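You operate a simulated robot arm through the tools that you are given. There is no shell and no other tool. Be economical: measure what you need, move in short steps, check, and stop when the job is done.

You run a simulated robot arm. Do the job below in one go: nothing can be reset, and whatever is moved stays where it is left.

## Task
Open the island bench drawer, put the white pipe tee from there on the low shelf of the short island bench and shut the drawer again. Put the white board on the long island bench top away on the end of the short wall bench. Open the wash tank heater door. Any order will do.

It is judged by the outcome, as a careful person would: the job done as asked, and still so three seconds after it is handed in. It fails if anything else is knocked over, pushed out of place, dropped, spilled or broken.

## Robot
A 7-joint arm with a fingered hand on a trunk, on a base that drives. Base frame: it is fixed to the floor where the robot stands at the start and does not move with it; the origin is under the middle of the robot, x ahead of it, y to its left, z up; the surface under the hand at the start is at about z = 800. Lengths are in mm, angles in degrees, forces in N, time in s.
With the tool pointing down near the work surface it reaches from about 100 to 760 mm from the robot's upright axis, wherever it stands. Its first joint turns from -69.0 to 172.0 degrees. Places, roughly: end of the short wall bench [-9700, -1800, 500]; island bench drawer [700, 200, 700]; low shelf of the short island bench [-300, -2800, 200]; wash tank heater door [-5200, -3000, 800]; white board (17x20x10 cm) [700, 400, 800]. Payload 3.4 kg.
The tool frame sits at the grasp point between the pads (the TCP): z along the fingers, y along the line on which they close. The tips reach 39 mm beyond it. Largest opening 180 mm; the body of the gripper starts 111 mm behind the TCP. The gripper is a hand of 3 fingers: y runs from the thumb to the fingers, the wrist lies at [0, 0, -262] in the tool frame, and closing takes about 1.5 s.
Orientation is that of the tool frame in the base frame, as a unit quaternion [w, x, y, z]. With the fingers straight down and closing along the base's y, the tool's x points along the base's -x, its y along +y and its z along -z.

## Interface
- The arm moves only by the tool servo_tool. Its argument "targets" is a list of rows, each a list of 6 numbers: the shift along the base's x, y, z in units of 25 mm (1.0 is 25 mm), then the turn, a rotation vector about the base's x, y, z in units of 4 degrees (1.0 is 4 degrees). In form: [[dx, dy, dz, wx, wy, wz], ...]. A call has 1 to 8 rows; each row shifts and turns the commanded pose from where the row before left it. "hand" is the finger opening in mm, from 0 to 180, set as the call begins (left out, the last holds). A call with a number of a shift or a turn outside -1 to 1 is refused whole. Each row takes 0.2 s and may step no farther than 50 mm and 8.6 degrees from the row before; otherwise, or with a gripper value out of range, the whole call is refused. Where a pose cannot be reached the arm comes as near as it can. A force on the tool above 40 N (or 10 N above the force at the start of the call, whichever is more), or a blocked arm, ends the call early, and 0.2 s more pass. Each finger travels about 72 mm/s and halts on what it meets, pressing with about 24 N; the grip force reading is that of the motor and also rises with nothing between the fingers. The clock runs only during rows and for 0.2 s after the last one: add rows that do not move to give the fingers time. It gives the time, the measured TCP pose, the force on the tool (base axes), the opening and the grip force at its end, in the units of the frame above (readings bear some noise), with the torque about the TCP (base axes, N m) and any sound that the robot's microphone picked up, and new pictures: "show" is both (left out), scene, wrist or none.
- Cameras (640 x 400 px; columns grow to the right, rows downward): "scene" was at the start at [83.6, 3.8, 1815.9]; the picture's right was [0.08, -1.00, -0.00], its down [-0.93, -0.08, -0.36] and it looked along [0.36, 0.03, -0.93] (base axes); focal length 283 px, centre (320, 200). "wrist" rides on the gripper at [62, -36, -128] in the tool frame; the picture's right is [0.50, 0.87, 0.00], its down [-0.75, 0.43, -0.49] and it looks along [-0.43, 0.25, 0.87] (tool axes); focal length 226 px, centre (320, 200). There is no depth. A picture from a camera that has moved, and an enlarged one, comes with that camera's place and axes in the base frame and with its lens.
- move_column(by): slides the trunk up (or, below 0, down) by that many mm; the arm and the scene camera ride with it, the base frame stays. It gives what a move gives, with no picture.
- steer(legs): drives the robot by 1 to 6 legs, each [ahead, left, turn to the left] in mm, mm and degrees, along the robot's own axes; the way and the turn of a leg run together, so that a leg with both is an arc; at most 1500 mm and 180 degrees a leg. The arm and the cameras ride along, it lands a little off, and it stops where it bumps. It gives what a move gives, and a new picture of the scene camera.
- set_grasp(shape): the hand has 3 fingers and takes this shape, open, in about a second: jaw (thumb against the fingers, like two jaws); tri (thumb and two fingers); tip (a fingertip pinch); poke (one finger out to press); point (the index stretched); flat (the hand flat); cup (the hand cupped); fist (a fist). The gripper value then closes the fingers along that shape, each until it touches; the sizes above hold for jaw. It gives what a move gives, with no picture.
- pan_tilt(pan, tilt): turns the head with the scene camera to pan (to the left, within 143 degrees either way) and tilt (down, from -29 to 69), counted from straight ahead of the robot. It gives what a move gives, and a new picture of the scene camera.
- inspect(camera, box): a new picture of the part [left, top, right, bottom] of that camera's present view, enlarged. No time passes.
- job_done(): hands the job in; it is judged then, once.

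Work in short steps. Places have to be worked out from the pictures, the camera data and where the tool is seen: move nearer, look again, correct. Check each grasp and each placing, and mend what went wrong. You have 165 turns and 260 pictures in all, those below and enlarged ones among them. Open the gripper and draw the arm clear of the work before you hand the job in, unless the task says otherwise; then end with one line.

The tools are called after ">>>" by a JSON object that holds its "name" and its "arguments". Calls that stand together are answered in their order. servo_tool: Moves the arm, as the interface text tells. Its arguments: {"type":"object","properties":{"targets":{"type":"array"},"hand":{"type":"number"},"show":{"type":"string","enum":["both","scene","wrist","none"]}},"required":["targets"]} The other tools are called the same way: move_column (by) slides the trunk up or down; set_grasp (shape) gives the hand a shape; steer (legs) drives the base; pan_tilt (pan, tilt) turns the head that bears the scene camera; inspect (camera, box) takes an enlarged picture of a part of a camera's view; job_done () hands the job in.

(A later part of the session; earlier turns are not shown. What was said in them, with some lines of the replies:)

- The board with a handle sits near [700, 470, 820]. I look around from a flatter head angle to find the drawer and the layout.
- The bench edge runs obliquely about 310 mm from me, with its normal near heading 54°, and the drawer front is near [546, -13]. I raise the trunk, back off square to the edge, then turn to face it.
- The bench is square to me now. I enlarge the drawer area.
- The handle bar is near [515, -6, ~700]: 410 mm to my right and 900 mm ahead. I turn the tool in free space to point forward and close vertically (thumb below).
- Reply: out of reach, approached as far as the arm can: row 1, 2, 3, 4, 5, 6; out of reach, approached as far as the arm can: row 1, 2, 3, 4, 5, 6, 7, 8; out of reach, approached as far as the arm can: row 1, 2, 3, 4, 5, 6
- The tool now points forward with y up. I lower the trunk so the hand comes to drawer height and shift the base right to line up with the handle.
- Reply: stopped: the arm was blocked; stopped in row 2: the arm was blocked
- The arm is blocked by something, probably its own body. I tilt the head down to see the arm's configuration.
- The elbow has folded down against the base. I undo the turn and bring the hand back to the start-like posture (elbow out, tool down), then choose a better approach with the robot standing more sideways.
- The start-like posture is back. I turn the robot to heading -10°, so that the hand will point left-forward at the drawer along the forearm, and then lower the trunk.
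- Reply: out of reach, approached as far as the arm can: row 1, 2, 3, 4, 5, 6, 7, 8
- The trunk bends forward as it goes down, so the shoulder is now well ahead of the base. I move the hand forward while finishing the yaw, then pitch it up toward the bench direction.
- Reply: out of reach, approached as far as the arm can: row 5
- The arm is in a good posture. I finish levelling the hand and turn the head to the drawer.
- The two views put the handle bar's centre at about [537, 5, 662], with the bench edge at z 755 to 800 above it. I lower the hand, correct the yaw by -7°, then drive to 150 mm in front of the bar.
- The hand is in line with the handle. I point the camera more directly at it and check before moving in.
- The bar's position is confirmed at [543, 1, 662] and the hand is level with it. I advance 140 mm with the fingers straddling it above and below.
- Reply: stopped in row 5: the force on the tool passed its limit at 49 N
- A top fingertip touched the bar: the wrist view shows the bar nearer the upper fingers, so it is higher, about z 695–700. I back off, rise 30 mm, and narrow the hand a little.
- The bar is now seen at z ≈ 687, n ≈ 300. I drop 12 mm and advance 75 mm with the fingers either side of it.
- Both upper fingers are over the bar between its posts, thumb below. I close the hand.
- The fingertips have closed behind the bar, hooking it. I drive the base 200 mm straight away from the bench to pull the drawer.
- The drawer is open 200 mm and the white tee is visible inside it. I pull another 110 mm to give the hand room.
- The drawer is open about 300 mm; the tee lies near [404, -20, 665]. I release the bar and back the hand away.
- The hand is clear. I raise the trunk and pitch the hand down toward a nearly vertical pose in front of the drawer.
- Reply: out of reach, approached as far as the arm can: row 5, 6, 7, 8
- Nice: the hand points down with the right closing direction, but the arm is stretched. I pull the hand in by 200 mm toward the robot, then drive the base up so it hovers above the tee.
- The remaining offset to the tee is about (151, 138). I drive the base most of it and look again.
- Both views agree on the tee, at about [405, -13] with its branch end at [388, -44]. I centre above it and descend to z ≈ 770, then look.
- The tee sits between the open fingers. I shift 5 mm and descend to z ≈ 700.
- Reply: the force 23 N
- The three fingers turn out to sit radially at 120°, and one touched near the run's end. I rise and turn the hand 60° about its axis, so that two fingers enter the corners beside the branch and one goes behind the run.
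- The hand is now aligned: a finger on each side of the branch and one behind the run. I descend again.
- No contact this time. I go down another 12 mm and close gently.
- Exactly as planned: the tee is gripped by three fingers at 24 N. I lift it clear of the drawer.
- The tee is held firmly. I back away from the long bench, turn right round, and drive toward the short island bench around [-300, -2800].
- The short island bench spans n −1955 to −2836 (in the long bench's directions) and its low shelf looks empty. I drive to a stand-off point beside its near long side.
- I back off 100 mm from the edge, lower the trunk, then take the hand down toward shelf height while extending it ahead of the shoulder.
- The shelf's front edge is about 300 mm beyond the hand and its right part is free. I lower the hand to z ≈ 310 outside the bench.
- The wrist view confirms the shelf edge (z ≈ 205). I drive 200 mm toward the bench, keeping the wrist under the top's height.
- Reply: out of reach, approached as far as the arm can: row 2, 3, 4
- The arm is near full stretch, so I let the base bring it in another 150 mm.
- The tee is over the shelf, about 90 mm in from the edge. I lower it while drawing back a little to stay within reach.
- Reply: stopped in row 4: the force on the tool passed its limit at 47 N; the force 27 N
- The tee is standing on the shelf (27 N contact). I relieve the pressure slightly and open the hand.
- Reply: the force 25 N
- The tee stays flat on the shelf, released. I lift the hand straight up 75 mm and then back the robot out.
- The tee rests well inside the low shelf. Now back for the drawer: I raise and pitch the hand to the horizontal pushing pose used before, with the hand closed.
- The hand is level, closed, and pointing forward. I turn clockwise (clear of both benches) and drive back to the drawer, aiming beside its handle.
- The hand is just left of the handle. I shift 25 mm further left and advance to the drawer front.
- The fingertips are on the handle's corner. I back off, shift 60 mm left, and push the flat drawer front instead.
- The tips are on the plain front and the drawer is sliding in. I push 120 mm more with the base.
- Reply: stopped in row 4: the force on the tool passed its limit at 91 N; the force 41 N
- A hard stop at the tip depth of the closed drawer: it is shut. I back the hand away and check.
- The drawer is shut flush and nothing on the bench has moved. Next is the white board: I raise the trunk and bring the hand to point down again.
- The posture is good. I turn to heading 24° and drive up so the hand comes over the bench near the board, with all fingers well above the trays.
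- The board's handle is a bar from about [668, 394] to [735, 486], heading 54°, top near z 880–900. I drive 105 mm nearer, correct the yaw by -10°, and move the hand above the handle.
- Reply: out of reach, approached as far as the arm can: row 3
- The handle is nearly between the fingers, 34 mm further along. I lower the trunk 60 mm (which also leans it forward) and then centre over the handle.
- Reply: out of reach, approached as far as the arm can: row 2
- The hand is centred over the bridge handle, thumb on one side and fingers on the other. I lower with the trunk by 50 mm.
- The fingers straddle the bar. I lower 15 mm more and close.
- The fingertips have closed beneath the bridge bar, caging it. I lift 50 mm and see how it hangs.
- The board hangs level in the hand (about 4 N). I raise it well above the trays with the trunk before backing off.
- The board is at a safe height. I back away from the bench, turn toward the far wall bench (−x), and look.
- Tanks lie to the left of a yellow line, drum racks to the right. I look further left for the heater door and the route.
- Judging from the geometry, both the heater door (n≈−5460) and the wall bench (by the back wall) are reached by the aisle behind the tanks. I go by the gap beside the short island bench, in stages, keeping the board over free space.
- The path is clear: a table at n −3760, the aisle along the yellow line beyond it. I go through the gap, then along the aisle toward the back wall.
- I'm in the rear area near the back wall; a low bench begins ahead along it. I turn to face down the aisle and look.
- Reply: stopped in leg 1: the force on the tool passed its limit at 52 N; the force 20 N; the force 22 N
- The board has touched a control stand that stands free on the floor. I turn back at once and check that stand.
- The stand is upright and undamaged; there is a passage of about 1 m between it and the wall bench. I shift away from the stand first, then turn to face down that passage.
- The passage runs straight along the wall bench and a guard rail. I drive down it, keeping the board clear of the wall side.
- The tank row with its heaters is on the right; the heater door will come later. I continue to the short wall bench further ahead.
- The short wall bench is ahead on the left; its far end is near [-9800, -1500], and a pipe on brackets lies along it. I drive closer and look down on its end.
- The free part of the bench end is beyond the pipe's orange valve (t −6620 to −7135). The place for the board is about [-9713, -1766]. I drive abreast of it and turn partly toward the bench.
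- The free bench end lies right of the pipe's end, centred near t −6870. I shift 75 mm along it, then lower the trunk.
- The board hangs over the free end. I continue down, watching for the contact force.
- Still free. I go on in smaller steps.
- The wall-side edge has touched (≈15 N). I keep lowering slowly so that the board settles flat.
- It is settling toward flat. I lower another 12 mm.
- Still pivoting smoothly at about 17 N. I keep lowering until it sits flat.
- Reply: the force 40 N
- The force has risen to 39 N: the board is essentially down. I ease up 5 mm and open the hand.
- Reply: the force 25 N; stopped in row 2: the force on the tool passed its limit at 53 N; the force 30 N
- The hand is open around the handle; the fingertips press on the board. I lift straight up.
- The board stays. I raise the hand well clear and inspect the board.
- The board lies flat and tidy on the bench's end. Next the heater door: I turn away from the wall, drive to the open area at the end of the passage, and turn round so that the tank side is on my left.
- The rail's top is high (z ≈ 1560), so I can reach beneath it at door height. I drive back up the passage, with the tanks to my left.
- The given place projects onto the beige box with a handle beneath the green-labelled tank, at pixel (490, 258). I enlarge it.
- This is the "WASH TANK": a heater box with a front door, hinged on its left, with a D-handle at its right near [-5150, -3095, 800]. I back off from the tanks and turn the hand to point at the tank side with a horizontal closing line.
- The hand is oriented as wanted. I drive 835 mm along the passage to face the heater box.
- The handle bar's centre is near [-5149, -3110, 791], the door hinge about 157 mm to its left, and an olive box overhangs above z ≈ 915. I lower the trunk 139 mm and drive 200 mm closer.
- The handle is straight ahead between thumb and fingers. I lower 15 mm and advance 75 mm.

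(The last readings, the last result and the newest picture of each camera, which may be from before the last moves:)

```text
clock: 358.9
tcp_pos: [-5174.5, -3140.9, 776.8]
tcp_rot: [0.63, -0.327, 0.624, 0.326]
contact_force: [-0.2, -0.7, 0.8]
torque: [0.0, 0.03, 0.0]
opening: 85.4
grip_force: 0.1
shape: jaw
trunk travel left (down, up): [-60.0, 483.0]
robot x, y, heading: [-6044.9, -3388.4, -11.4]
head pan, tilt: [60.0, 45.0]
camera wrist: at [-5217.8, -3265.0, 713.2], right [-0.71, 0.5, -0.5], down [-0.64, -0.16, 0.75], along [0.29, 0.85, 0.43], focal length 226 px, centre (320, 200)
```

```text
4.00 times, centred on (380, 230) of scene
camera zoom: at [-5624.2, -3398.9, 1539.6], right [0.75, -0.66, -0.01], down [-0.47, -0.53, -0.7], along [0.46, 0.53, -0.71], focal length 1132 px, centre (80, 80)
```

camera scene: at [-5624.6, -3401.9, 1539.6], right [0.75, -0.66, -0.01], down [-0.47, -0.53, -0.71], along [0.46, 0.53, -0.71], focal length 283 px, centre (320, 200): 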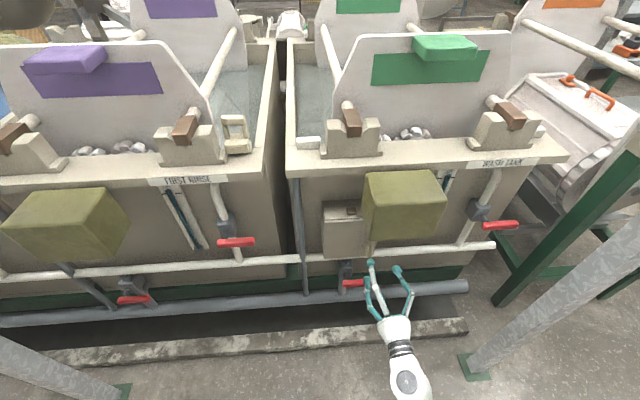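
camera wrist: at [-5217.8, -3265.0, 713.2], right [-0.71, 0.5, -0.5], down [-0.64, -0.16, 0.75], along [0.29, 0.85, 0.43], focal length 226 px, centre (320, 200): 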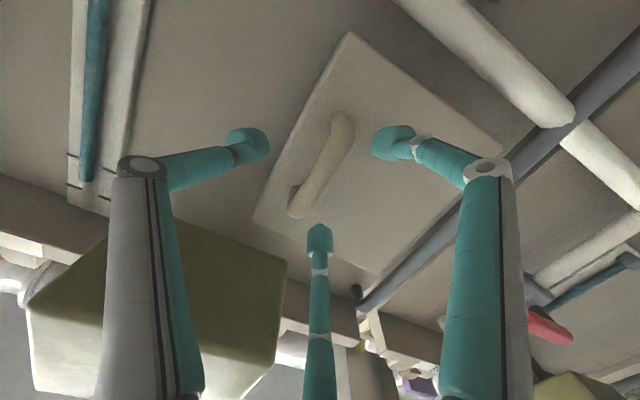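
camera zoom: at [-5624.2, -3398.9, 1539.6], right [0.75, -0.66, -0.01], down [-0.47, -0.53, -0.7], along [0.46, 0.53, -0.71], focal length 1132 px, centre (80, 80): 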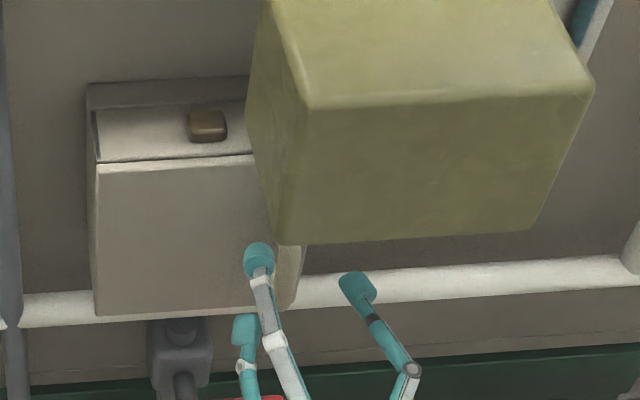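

Well placed. I advance 28 mm more and close the fingers behind the bar.

>>> {"name": "servo_tool", "arguments": {"targets": [[0.33, 0.46, 0, 0, 0, 0], [0.33, 0.46, 0, 0, 0, 0]], "show": "none"}}

>>> {"name": "servo_tool", "arguments": {"targets": [[0, 0, 0, 0, 0, 0], [0, 0, 0, 0, 0, 0], [0, 0, 0, 0, 0, 0], [0, 0, 0, 0, 0, 0], [0, 0, 0, 0, 0, 0], [0, 0, 0, 0, 0, 0], [0, 0, 0, 0, 0, 0]], "hand": 0, "show": "wrist"}}

```text
clock: 359.5
tcp_pos: [-5158.0, -3115.5, 778.0]
tcp_rot: [0.631, -0.326, 0.624, 0.325]
contact_force: [-0.2, -0.4, -0.2]
torque: [-0.01, 0.01, 0.01]
opening: 85.6
grip_force: 0.0
shape: jaw
trunk travel left (down, up): [-60.0, 483.0]
robot x, y, heading: [-6038.3, -3389.9, -11.5]
head pan, tilt: [60.0, 45.0]
```

```text
clock: 361.1
tcp_pos: [-5158.6, -3117.0, 779.8]
tcp_rot: [0.63, -0.326, 0.625, 0.326]
contact_force: [-1.0, 2.7, 0.5]
torque: [0.0, -0.06, 0.07]
opening: 0.0
grip_force: 24.0
shape: jaw
trunk travel left (down, up): [-60.0, 483.0]
robot x, y, heading: [-6042.9, -3390.9, -11.2]
head pan, tilt: [60.0, 45.0]
camera wrist: at [-5201.8, -3241.0, 715.3], right [-0.71, 0.5, -0.5], down [-0.64, -0.16, 0.75], along [0.29, 0.85, 0.43], focal length 226 px, centre (320, 200)
```

wrist: 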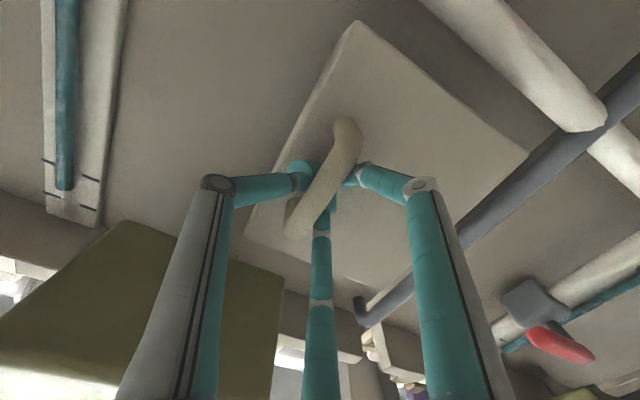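

The bar is caged. I pull along the door's arc about its left hinge, yawing the hand along with it.

>>> {"name": "servo_tool", "arguments": {"targets": [[-0.66, -0.52, 0, 0, 0, -0.8], [-0.72, -0.44, 0, 0, 0, -0.8], [-0.77, -0.34, 0, 0, 0, -0.8]], "show": "both"}}

```text
clock: 361.9
tcp_pos: [-5216.0, -3144.2, 778.6]
tcp_rot: [0.654, -0.276, 0.649, 0.275]
contact_force: [-3.8, 15.2, 2.2]
torque: [0.04, 0.0, 0.08]
opening: 0.0
grip_force: 23.9
shape: jaw
trunk travel left (down, up): [-60.0, 483.0]
robot x, y, heading: [-6043.3, -3387.2, -11.3]
head pan, tilt: [60.0, 45.0]
camera scene: at [-5625.2, -3395.4, 1539.9], right [0.75, -0.66, 0.0], down [-0.47, -0.53, -0.7], along [0.46, 0.53, -0.71], focal length 283 px, centre (320, 200)
camera wrist: at [-5279.0, -3260.4, 714.7], right [-0.62, 0.6, -0.5], down [-0.66, -0.05, 0.75], along [0.43, 0.79, 0.43], focal length 226 px, centre (320, 200)
```

scene: 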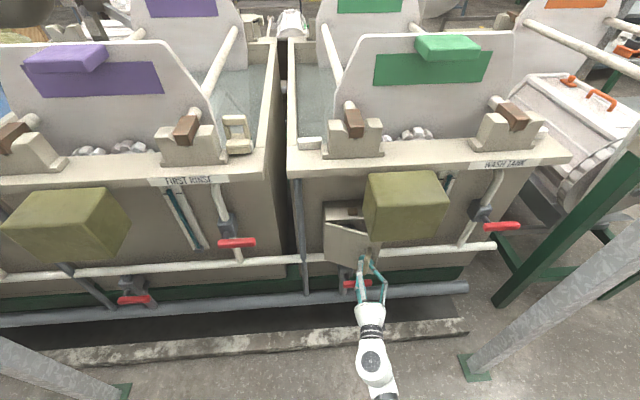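
wrist: 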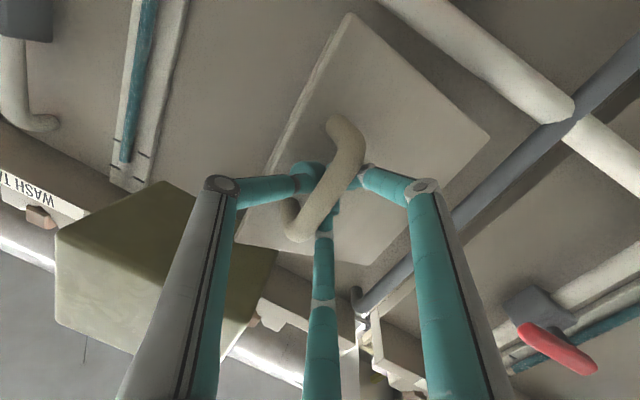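

The door is opening. I continue along the arc.

>>> {"name": "servo_tool", "arguments": {"targets": [[-0.85, -0.1, 0, 0, 0, -0.9], [-0.85, -0.02, 0, 0, 0, -0.9], [-0.84, 0.05, 0, 0, 0, -0.9]], "show": "both"}}

```text
clock: 362.7
tcp_pos: [-5276.4, -3147.1, 778.5]
tcp_rot: [0.677, -0.214, 0.673, 0.21]
contact_force: [6.5, 29.5, 1.7]
torque: [0.0, -0.05, -0.04]
opening: 0.1
grip_force: 24.2
shape: jaw
trunk travel left (down, up): [-60.0, 483.0]
robot x, y, heading: [-6044.2, -3386.8, -11.2]
head pan, tilt: [60.0, 45.0]
camera scene: at [-5622.9, -3388.4, 1539.3], right [0.75, -0.66, 0.0], down [-0.47, -0.54, -0.7], along [0.46, 0.53, -0.71], focal length 283 px, centre (320, 200)
camera wrist: at [-5360.8, -3249.2, 714.9], right [-0.49, 0.71, -0.51], down [-0.66, 0.08, 0.75], along [0.57, 0.7, 0.43], focal length 226 px, centre (320, 200)
```

scene: 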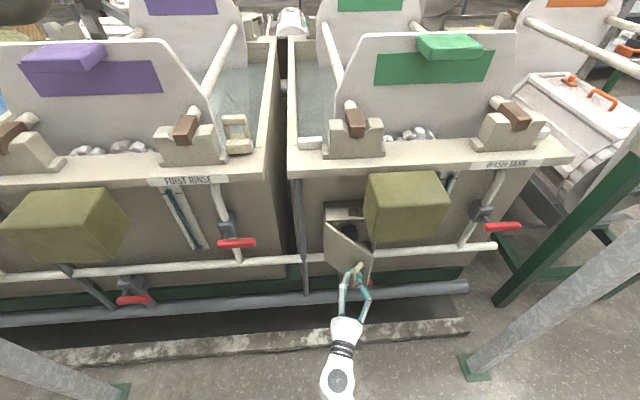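
wrist: 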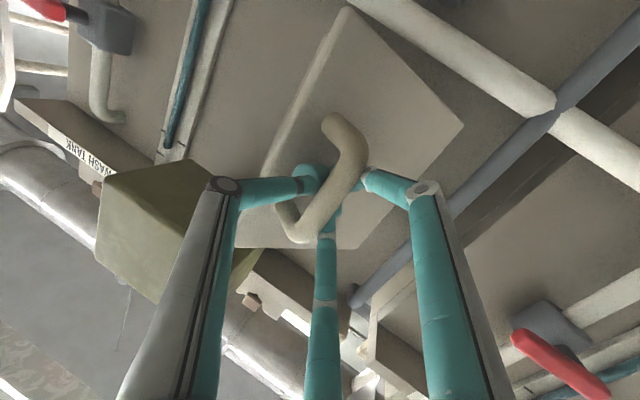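

The door is about 50° open; the force shows I should swing more sideways. I continue along the arc with more +y.

>>> {"name": "servo_tool", "arguments": {"targets": [[-0.5, 0.6, 0, 0, 0, -0.9], [-0.75, 0.45, 0, 0, 0, -0.9], [-0.75, 0.5, 0, 0, 0, -0.9]], "show": "both"}}

```text
clock: 363.5
tcp_pos: [-5327.1, -3111.6, 778.4]
tcp_rot: [0.694, -0.148, 0.69, 0.143]
contact_force: [-0.6, -0.9, 1.2]
torque: [-0.01, -0.02, -0.01]
opening: 0.0
grip_force: 24.5
shape: jaw
trunk travel left (down, up): [-60.0, 483.0]
robot x, y, heading: [-6037.9, -3387.3, -11.4]
head pan, tilt: [60.0, 45.0]
camera scene: at [-5625.1, -3395.0, 1539.9], right [0.75, -0.66, 0.0], down [-0.47, -0.53, -0.7], along [0.46, 0.53, -0.71], focal length 283 px, centre (320, 200)
camera wrist: at [-5428.2, -3194.8, 715.6], right [-0.34, 0.79, -0.51], down [-0.63, 0.21, 0.75], along [0.7, 0.58, 0.43], focal length 226 px, centre (320, 200)
```

scene: 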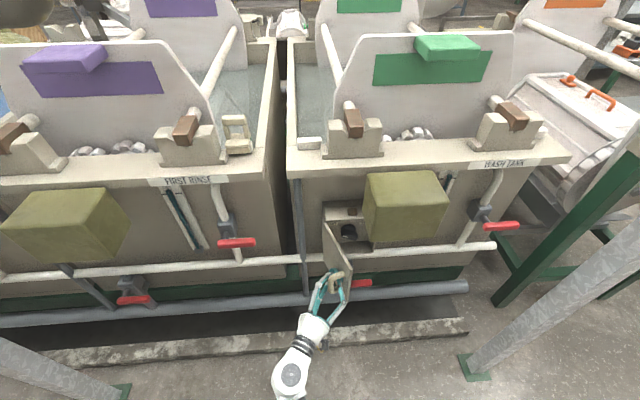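
wrist: 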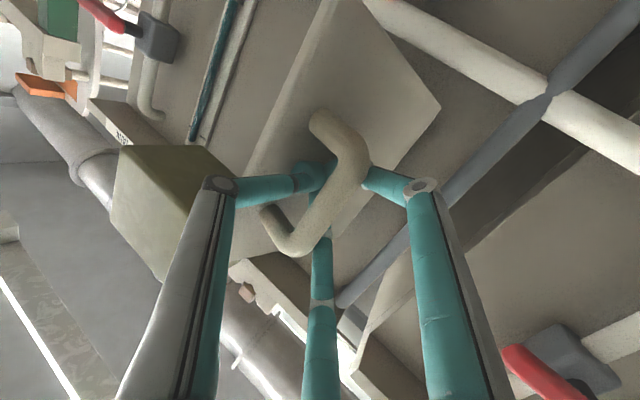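

No resistance now; the door is about 75° open. I swing it a little further.

>>> {"name": "servo_tool", "arguments": {"targets": [[-0.6, 0.55, 0, 0, 0, -0.9], [-0.55, 0.6, 0, 0, 0, -0.9]], "show": "wrist"}}

>>> {"name": "inspect", "arguments": {"camera": "scene", "box": [260, 180, 420, 280]}}

```text
clock: 364.1
tcp_pos: [-5355.3, -3083.1, 778.7]
tcp_rot: [0.702, -0.103, 0.697, 0.099]
contact_force: [-0.5, 0.2, 0.4]
torque: [-0.02, -0.02, 0.01]
opening: 0.0
grip_force: 24.0
shape: jaw
trunk travel left (down, up): [-60.0, 483.0]
robot x, y, heading: [-6038.0, -3388.8, -11.4]
head pan, tilt: [60.0, 45.0]
camera wrist: at [-5467.1, -3153.2, 715.0], right [-0.24, 0.83, -0.51], down [-0.6, 0.28, 0.75], along [0.76, 0.48, 0.43], focal length 226 px, centre (320, 200)
```

wrist: 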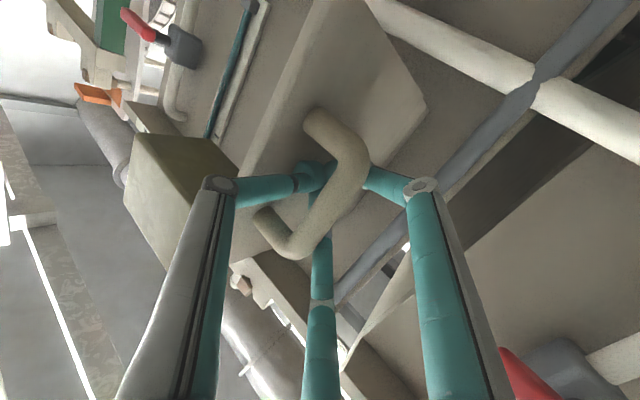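

```text
4.00 times, centred on (340, 230) of scene
camera zoom: at [-5626.0, -3396.6, 1540.1], right [0.75, -0.66, 0.0], down [-0.47, -0.53, -0.7], along [0.46, 0.53, -0.71], focal length 1132 px, centre (240, 80)
```

zoom: 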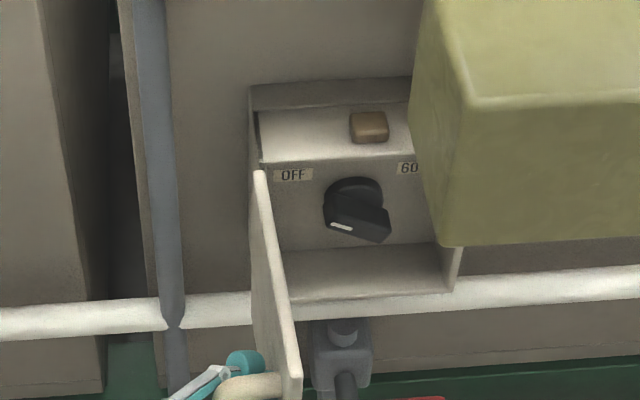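

The door stands open at nearly 90°, showing the heater's knob. I open the fingers just enough to clear the bar, so as not to push the door back.

>>> {"name": "servo_tool", "arguments": {"targets": [[0, 0, 0, 0, 0, 0], [0, 0, 0, 0, 0, 0], [0, 0, 0, 0, 0, 0], [0, 0, 0, 0, 0, 0]], "hand": 45, "show": "wrist"}}

>>> {"name": "inspect", "arguments": {"camera": "scene", "box": [240, 200, 400, 300]}}

```text
clock: 365.1
tcp_pos: [-5356.5, -3084.0, 778.9]
tcp_rot: [0.702, -0.104, 0.698, 0.102]
contact_force: [-0.5, 0.0, 0.8]
torque: [0.02, 0.0, 0.0]
opening: 45.0
grip_force: 0.1
shape: jaw
trunk travel left (down, up): [-60.0, 483.0]
robot x, y, heading: [-6044.1, -3388.3, -11.3]
head pan, tilt: [60.0, 45.0]
camera wrist: at [-5467.3, -3154.3, 715.2], right [-0.24, 0.83, -0.5], down [-0.6, 0.28, 0.75], along [0.76, 0.48, 0.43], focal length 226 px, centre (320, 200)
```

wrist: 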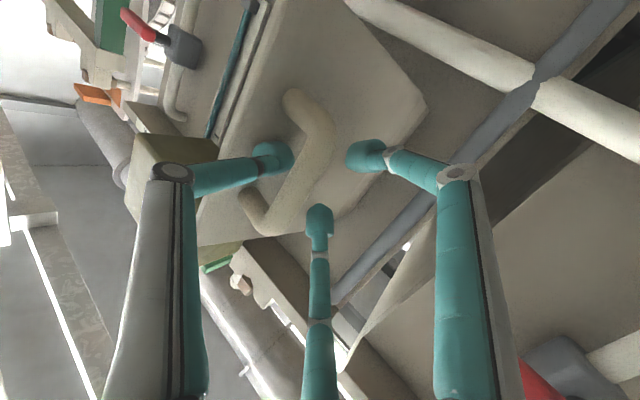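

```text
4.00 times, centred on (320, 250) of scene
camera zoom: at [-5626.1, -3398.9, 1540.1], right [0.75, -0.66, 0.0], down [-0.47, -0.53, -0.71], along [0.46, 0.53, -0.71], focal length 1132 px, centre (320, 0)
```

zoom: 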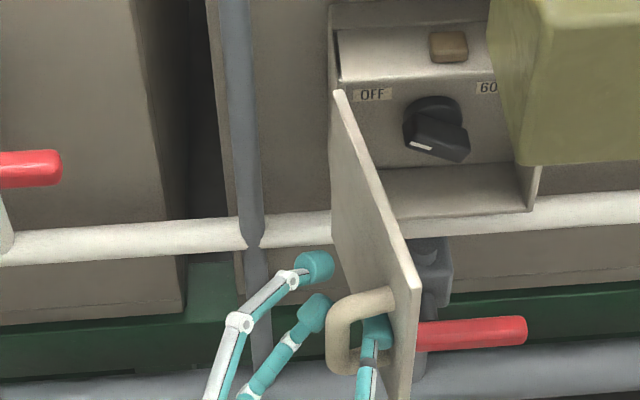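

The thumb is between bar and door. I withdraw obliquely so that it slides out, tending to open rather than shut the door.

>>> {"name": "servo_tool", "arguments": {"targets": [[-0.5, -0.45, 0, 0, 0, 0], [-0.5, -0.45, 0, 0, 0, 0], [-0.5, -0.45, 0, 0, 0, 0], [-0.5, -0.45, 0, 0, 0, 0], [-0.5, -0.5, 0, 0, 0, 0]], "show": "wrist"}}

>>> {"name": "inspect", "arguments": {"camera": "scene", "box": [220, 200, 420, 325]}}

```text
clock: 366.3
tcp_pos: [-5417.7, -3139.4, 779.6]
tcp_rot: [0.702, -0.102, 0.697, 0.1]
contact_force: [-0.6, 0.4, -0.2]
torque: [-0.03, -0.04, 0.0]
opening: 44.8
grip_force: 0.2
shape: jaw
trunk travel left (down, up): [-60.0, 483.0]
robot x, y, heading: [-6045.3, -3388.8, -11.1]
head pan, tilt: [60.0, 45.0]
camera wrist: at [-5529.6, -3210.7, 715.8], right [-0.24, 0.83, -0.5], down [-0.6, 0.28, 0.75], along [0.76, 0.48, 0.43], focal length 226 px, centre (320, 200)
```

wrist: 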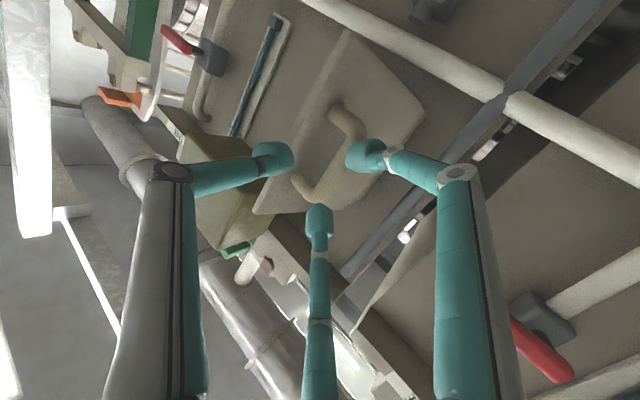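

```text
3.20 times, centred on (320, 262) of scene
camera zoom: at [-5627.1, -3399.2, 1540.3], right [0.75, -0.66, 0.0], down [-0.47, -0.53, -0.71], along [0.46, 0.53, -0.71], focal length 906 px, centre (320, 0)
```

zoom: 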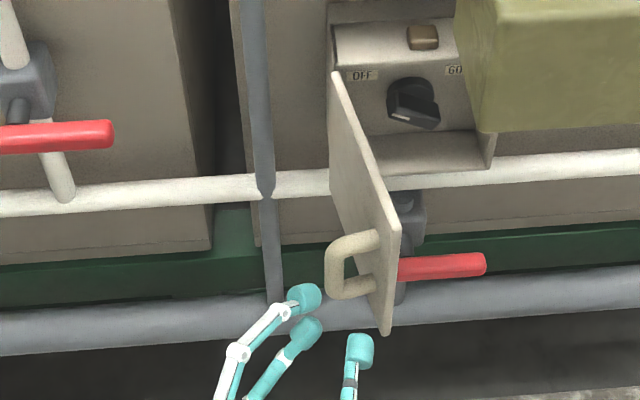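

The hand is free and the door stands open at about 70°. To be sure, I go round to its inner side and push it fully open: first back off, close the hand and yaw it straight.

>>> {"name": "servo_tool", "arguments": {"targets": [[-0.58, -0.814, 0, 0, 0, 0], [-0.58, -0.814, 0, 0, 0, 0], [-0.58, -0.814, 0, 0, 0, 1], [0.75, -0.535, 0, 0, 0, 1], [0.75, -0.535, 0, 0, 0, 1], [0.75, -0.535, 0, 0, 0, 1], [0.75, -0.535, 0, 0, 0, 1], [0.75, -0.535, 0, 0, 0, 1]], "hand": 0, "show": "none"}}

>>> {"name": "servo_tool", "arguments": {"targets": [[0.75, -0.535, 0, 0, 0, 1], [0.75, -0.535, 0, 0, 0, 1], [0.75, -0.535, 0, 0, 0, 1]], "show": "both"}}

```text
clock: 368.1
tcp_pos: [-5368.3, -3271.2, 780.2]
tcp_rot: [0.666, -0.246, 0.66, 0.246]
contact_force: [-0.2, 0.3, -0.4]
torque: [0.01, 0.04, -0.02]
opening: 0.1
grip_force: 23.5
shape: jaw
trunk travel left (down, up): [-60.0, 483.0]
robot x, y, heading: [-6043.2, -3388.9, -11.0]
head pan, tilt: [60.0, 45.0]
```

```text
clock: 368.9
tcp_pos: [-5311.1, -3311.9, 777.1]
tcp_rot: [0.637, -0.312, 0.631, 0.313]
contact_force: [1.0, 0.6, -0.2]
torque: [0.02, -0.01, 0.01]
opening: 0.1
grip_force: 23.7
shape: jaw
trunk travel left (down, up): [-60.0, 483.0]
robot x, y, heading: [-6046.0, -3386.9, -11.3]
head pan, tilt: [60.0, 45.0]
camera scene: at [-5625.8, -3404.2, 1540.0], right [0.75, -0.66, -0.01], down [-0.47, -0.53, -0.71], along [0.46, 0.53, -0.71], focal length 283 px, centre (320, 200)
camera wrist: at [-5359.2, -3434.2, 713.5], right [-0.68, 0.53, -0.5], down [-0.65, -0.13, 0.75], along [0.33, 0.84, 0.43], focal length 226 px, centre (320, 200)
```

scene: 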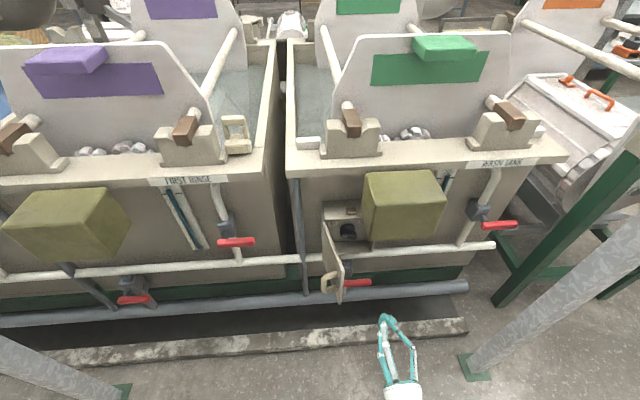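
wrist: 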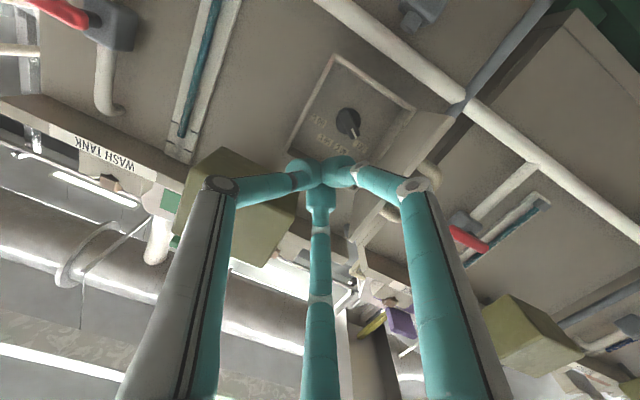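

The way to the inside of the door is free. I advance 125 mm beside it, then push toward the hinge side.

>>> {"name": "servo_tool", "arguments": {"targets": [[0.58, 0.814, 0, 0, 0, 0], [0.58, 0.814, 0, 0, 0, 0], [0.58, 0.814, 0, 0, 0, 0], [0.58, 0.814, 0, 0, 0, 0], [0.58, 0.814, 0, 0, 0, 0]], "show": "none"}}

>>> {"name": "servo_tool", "arguments": {"targets": [[-0.65, 0.465, 0, 0, 0, 0], [-0.65, 0.465, 0, 0, 0, 0], [-0.65, 0.465, 0, 0, 0, 0], [-0.65, 0.465, 0, 0, 0, 0], [-0.65, 0.465, 0, 0, 0, 0]], "show": "both"}}

```text
clock: 370.1
tcp_pos: [-5238.6, -3210.9, 780.9]
tcp_rot: [0.638, -0.313, 0.631, 0.312]
contact_force: [0.0, -0.3, 0.3]
torque: [0.0, 0.0, -0.03]
opening: 0.1
grip_force: 23.8
shape: jaw
trunk travel left (down, up): [-60.0, 483.0]
robot x, y, heading: [-6044.1, -3386.6, -11.2]
head pan, tilt: [60.0, 45.0]
```

```text
clock: 371.3
tcp_pos: [-5320.9, -3151.3, 779.3]
tcp_rot: [0.638, -0.312, 0.631, 0.312]
contact_force: [-0.3, -0.4, -0.3]
torque: [0.01, 0.03, 0.03]
opening: 0.1
grip_force: 24.0
shape: jaw
trunk travel left (down, up): [-60.0, 483.0]
robot x, y, heading: [-6045.3, -3389.7, -11.3]
head pan, tilt: [60.0, 45.0]
camera scene: at [-5625.3, -3400.8, 1539.9], right [0.75, -0.66, -0.01], down [-0.47, -0.53, -0.71], along [0.46, 0.53, -0.71], focal length 283 px, centre (320, 200)
camera wrist: at [-5368.6, -3272.8, 714.9], right [-0.68, 0.53, -0.5], down [-0.65, -0.13, 0.75], along [0.33, 0.84, 0.43], focal length 226 px, centre (320, 200)
```

scene: 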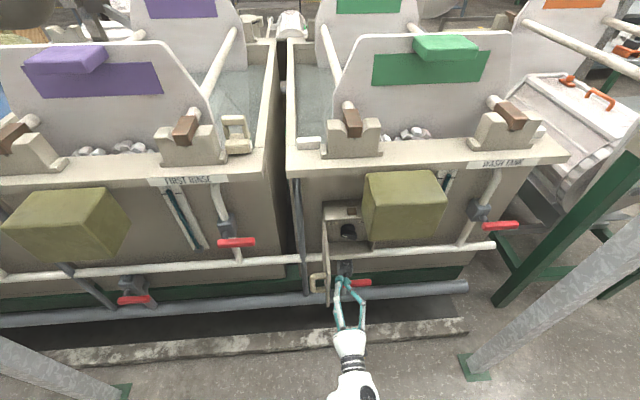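
wrist: 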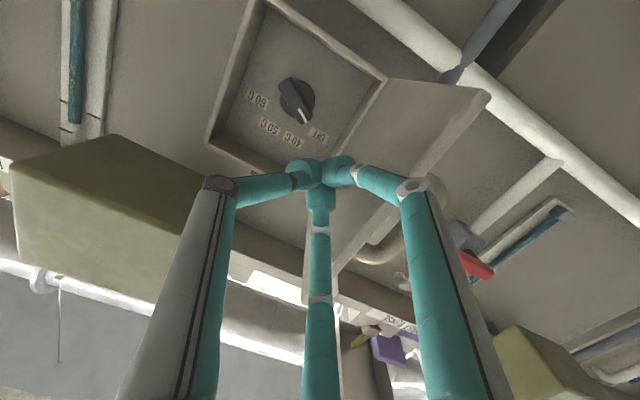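

The door is now at about 90°. I push 25 mm more, then withdraw straight back.

>>> {"name": "servo_tool", "arguments": {"targets": [[-0.5, 0.36, 0, 0, 0, 0], [-0.5, 0.36, 0, 0, 0, 0], [0.3, -0.2, 0, 0, 0, 0], [-0.58, -0.814, 0, 0, 0, 0], [-0.58, -0.814, 0, 0, 0, 0], [-0.58, -0.814, 0, 0, 0, 0], [-0.58, -0.814, 0, 0, 0, 0], [-0.58, -0.814, 0, 0, 0, 0]], "show": "scene"}}

>>> {"name": "inspect", "arguments": {"camera": "scene", "box": [260, 180, 440, 292]}}

```text
clock: 373.1
tcp_pos: [-5409.8, -3239.4, 779.3]
tcp_rot: [0.638, -0.312, 0.631, 0.312]
contact_force: [0.1, -0.7, -0.9]
torque: [-0.02, 0.05, 0.02]
opening: 0.0
grip_force: 24.2
shape: jaw
trunk travel left (down, up): [-60.0, 483.0]
robot x, y, heading: [-6041.6, -3387.2, -11.4]
head pan, tilt: [60.0, 45.0]
camera scene: at [-5626.4, -3403.3, 1540.1], right [0.75, -0.66, -0.01], down [-0.47, -0.53, -0.71], along [0.46, 0.53, -0.71], focal length 283 px, centre (320, 200)
```

scene: 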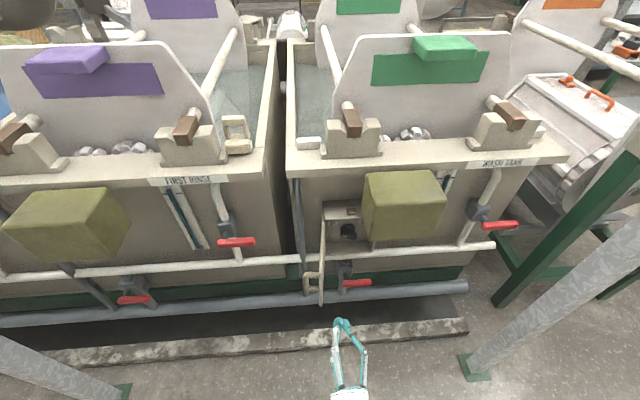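

```text
3.56 times, centred on (350, 236) of scene
camera zoom: at [-5626.4, -3403.3, 1540.1], right [0.75, -0.66, -0.01], down [-0.47, -0.53, -0.71], along [0.46, 0.53, -0.71], focal length 1006 px, centre (213, 72)
```

zoom: 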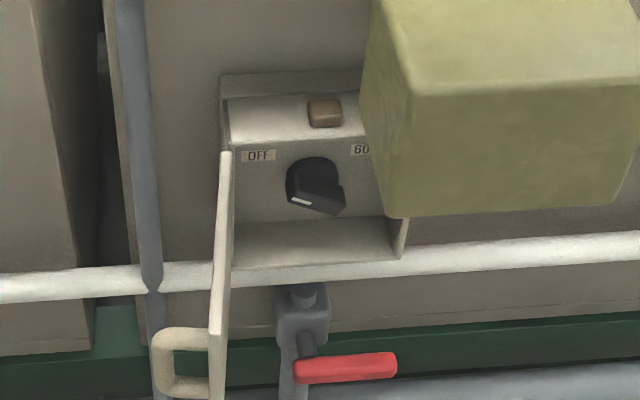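

The door is fully open (about 95°) and stays there. I open the hand and draw the robot back clear of the tanks.

>>> {"name": "steer", "arguments": {"legs": [[-81, -183, 0]]}}

>>> {"name": "servo_tool", "arguments": {"targets": [[0, 0, 0, 0, 0, 0], [0, 0, 0, 0, 0, 0], [0, 0, 0, 0, 0, 0], [0, 0, 0, 0, 0, 0], [0, 0, 0, 0, 0, 0]], "hand": 120, "show": "scene"}}

```text
clock: 374.7
tcp_pos: [-5525.3, -3392.3, 778.2]
tcp_rot: [0.636, -0.315, 0.632, 0.311]
contact_force: [-0.1, -0.2, 0.0]
torque: [-0.02, -0.02, -0.02]
opening: 0.0
grip_force: 23.6
shape: jaw
trunk travel left (down, up): [-60.0, 483.0]
robot x, y, heading: [-6158.8, -3550.3, -11.5]
head pan, tilt: [60.0, 45.0]
camera scene: at [-5740.9, -3555.6, 1539.8], right [0.75, -0.66, 0.0], down [-0.47, -0.53, -0.7], along [0.46, 0.53, -0.71], focal length 283 px, centre (320, 200)
```

scene: 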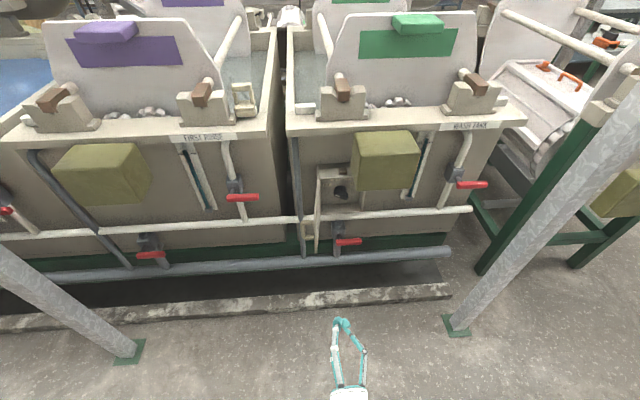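

```text
clock: 375.9
tcp_pos: [-5529.1, -3396.8, 782.1]
tcp_rot: [0.638, -0.315, 0.63, 0.311]
contact_force: [0.5, -0.8, 0.5]
torque: [0.01, -0.01, -0.02]
opening: 119.3
grip_force: 0.0
shape: jaw
trunk travel left (down, up): [-60.0, 483.0]
robot x, y, heading: [-6157.9, -3546.5, -11.1]
head pan, tilt: [60.0, 45.0]
camera scene: at [-5742.1, -3563.2, 1540.1], right [0.75, -0.66, -0.01], down [-0.47, -0.53, -0.71], along [0.46, 0.53, -0.71], focal length 283 px, centre (320, 200)
```

scene: 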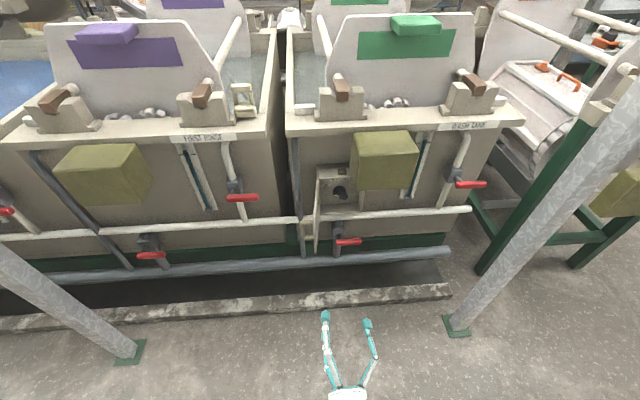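

All parts of the job are done, the hand is open, and the arm is clear of everything, so I hand it in.

>>> {"name": "job_done", "arguments": {}}

```text
The job is handed in.
```

The tee is on the short island bench's low shelf and the drawer is shut, the white board lies on the end of the short wall bench, and the wash tank heater door is open; on the way the carried board bumped a control stand (52 N), which looked upright and undamaged afterwards.
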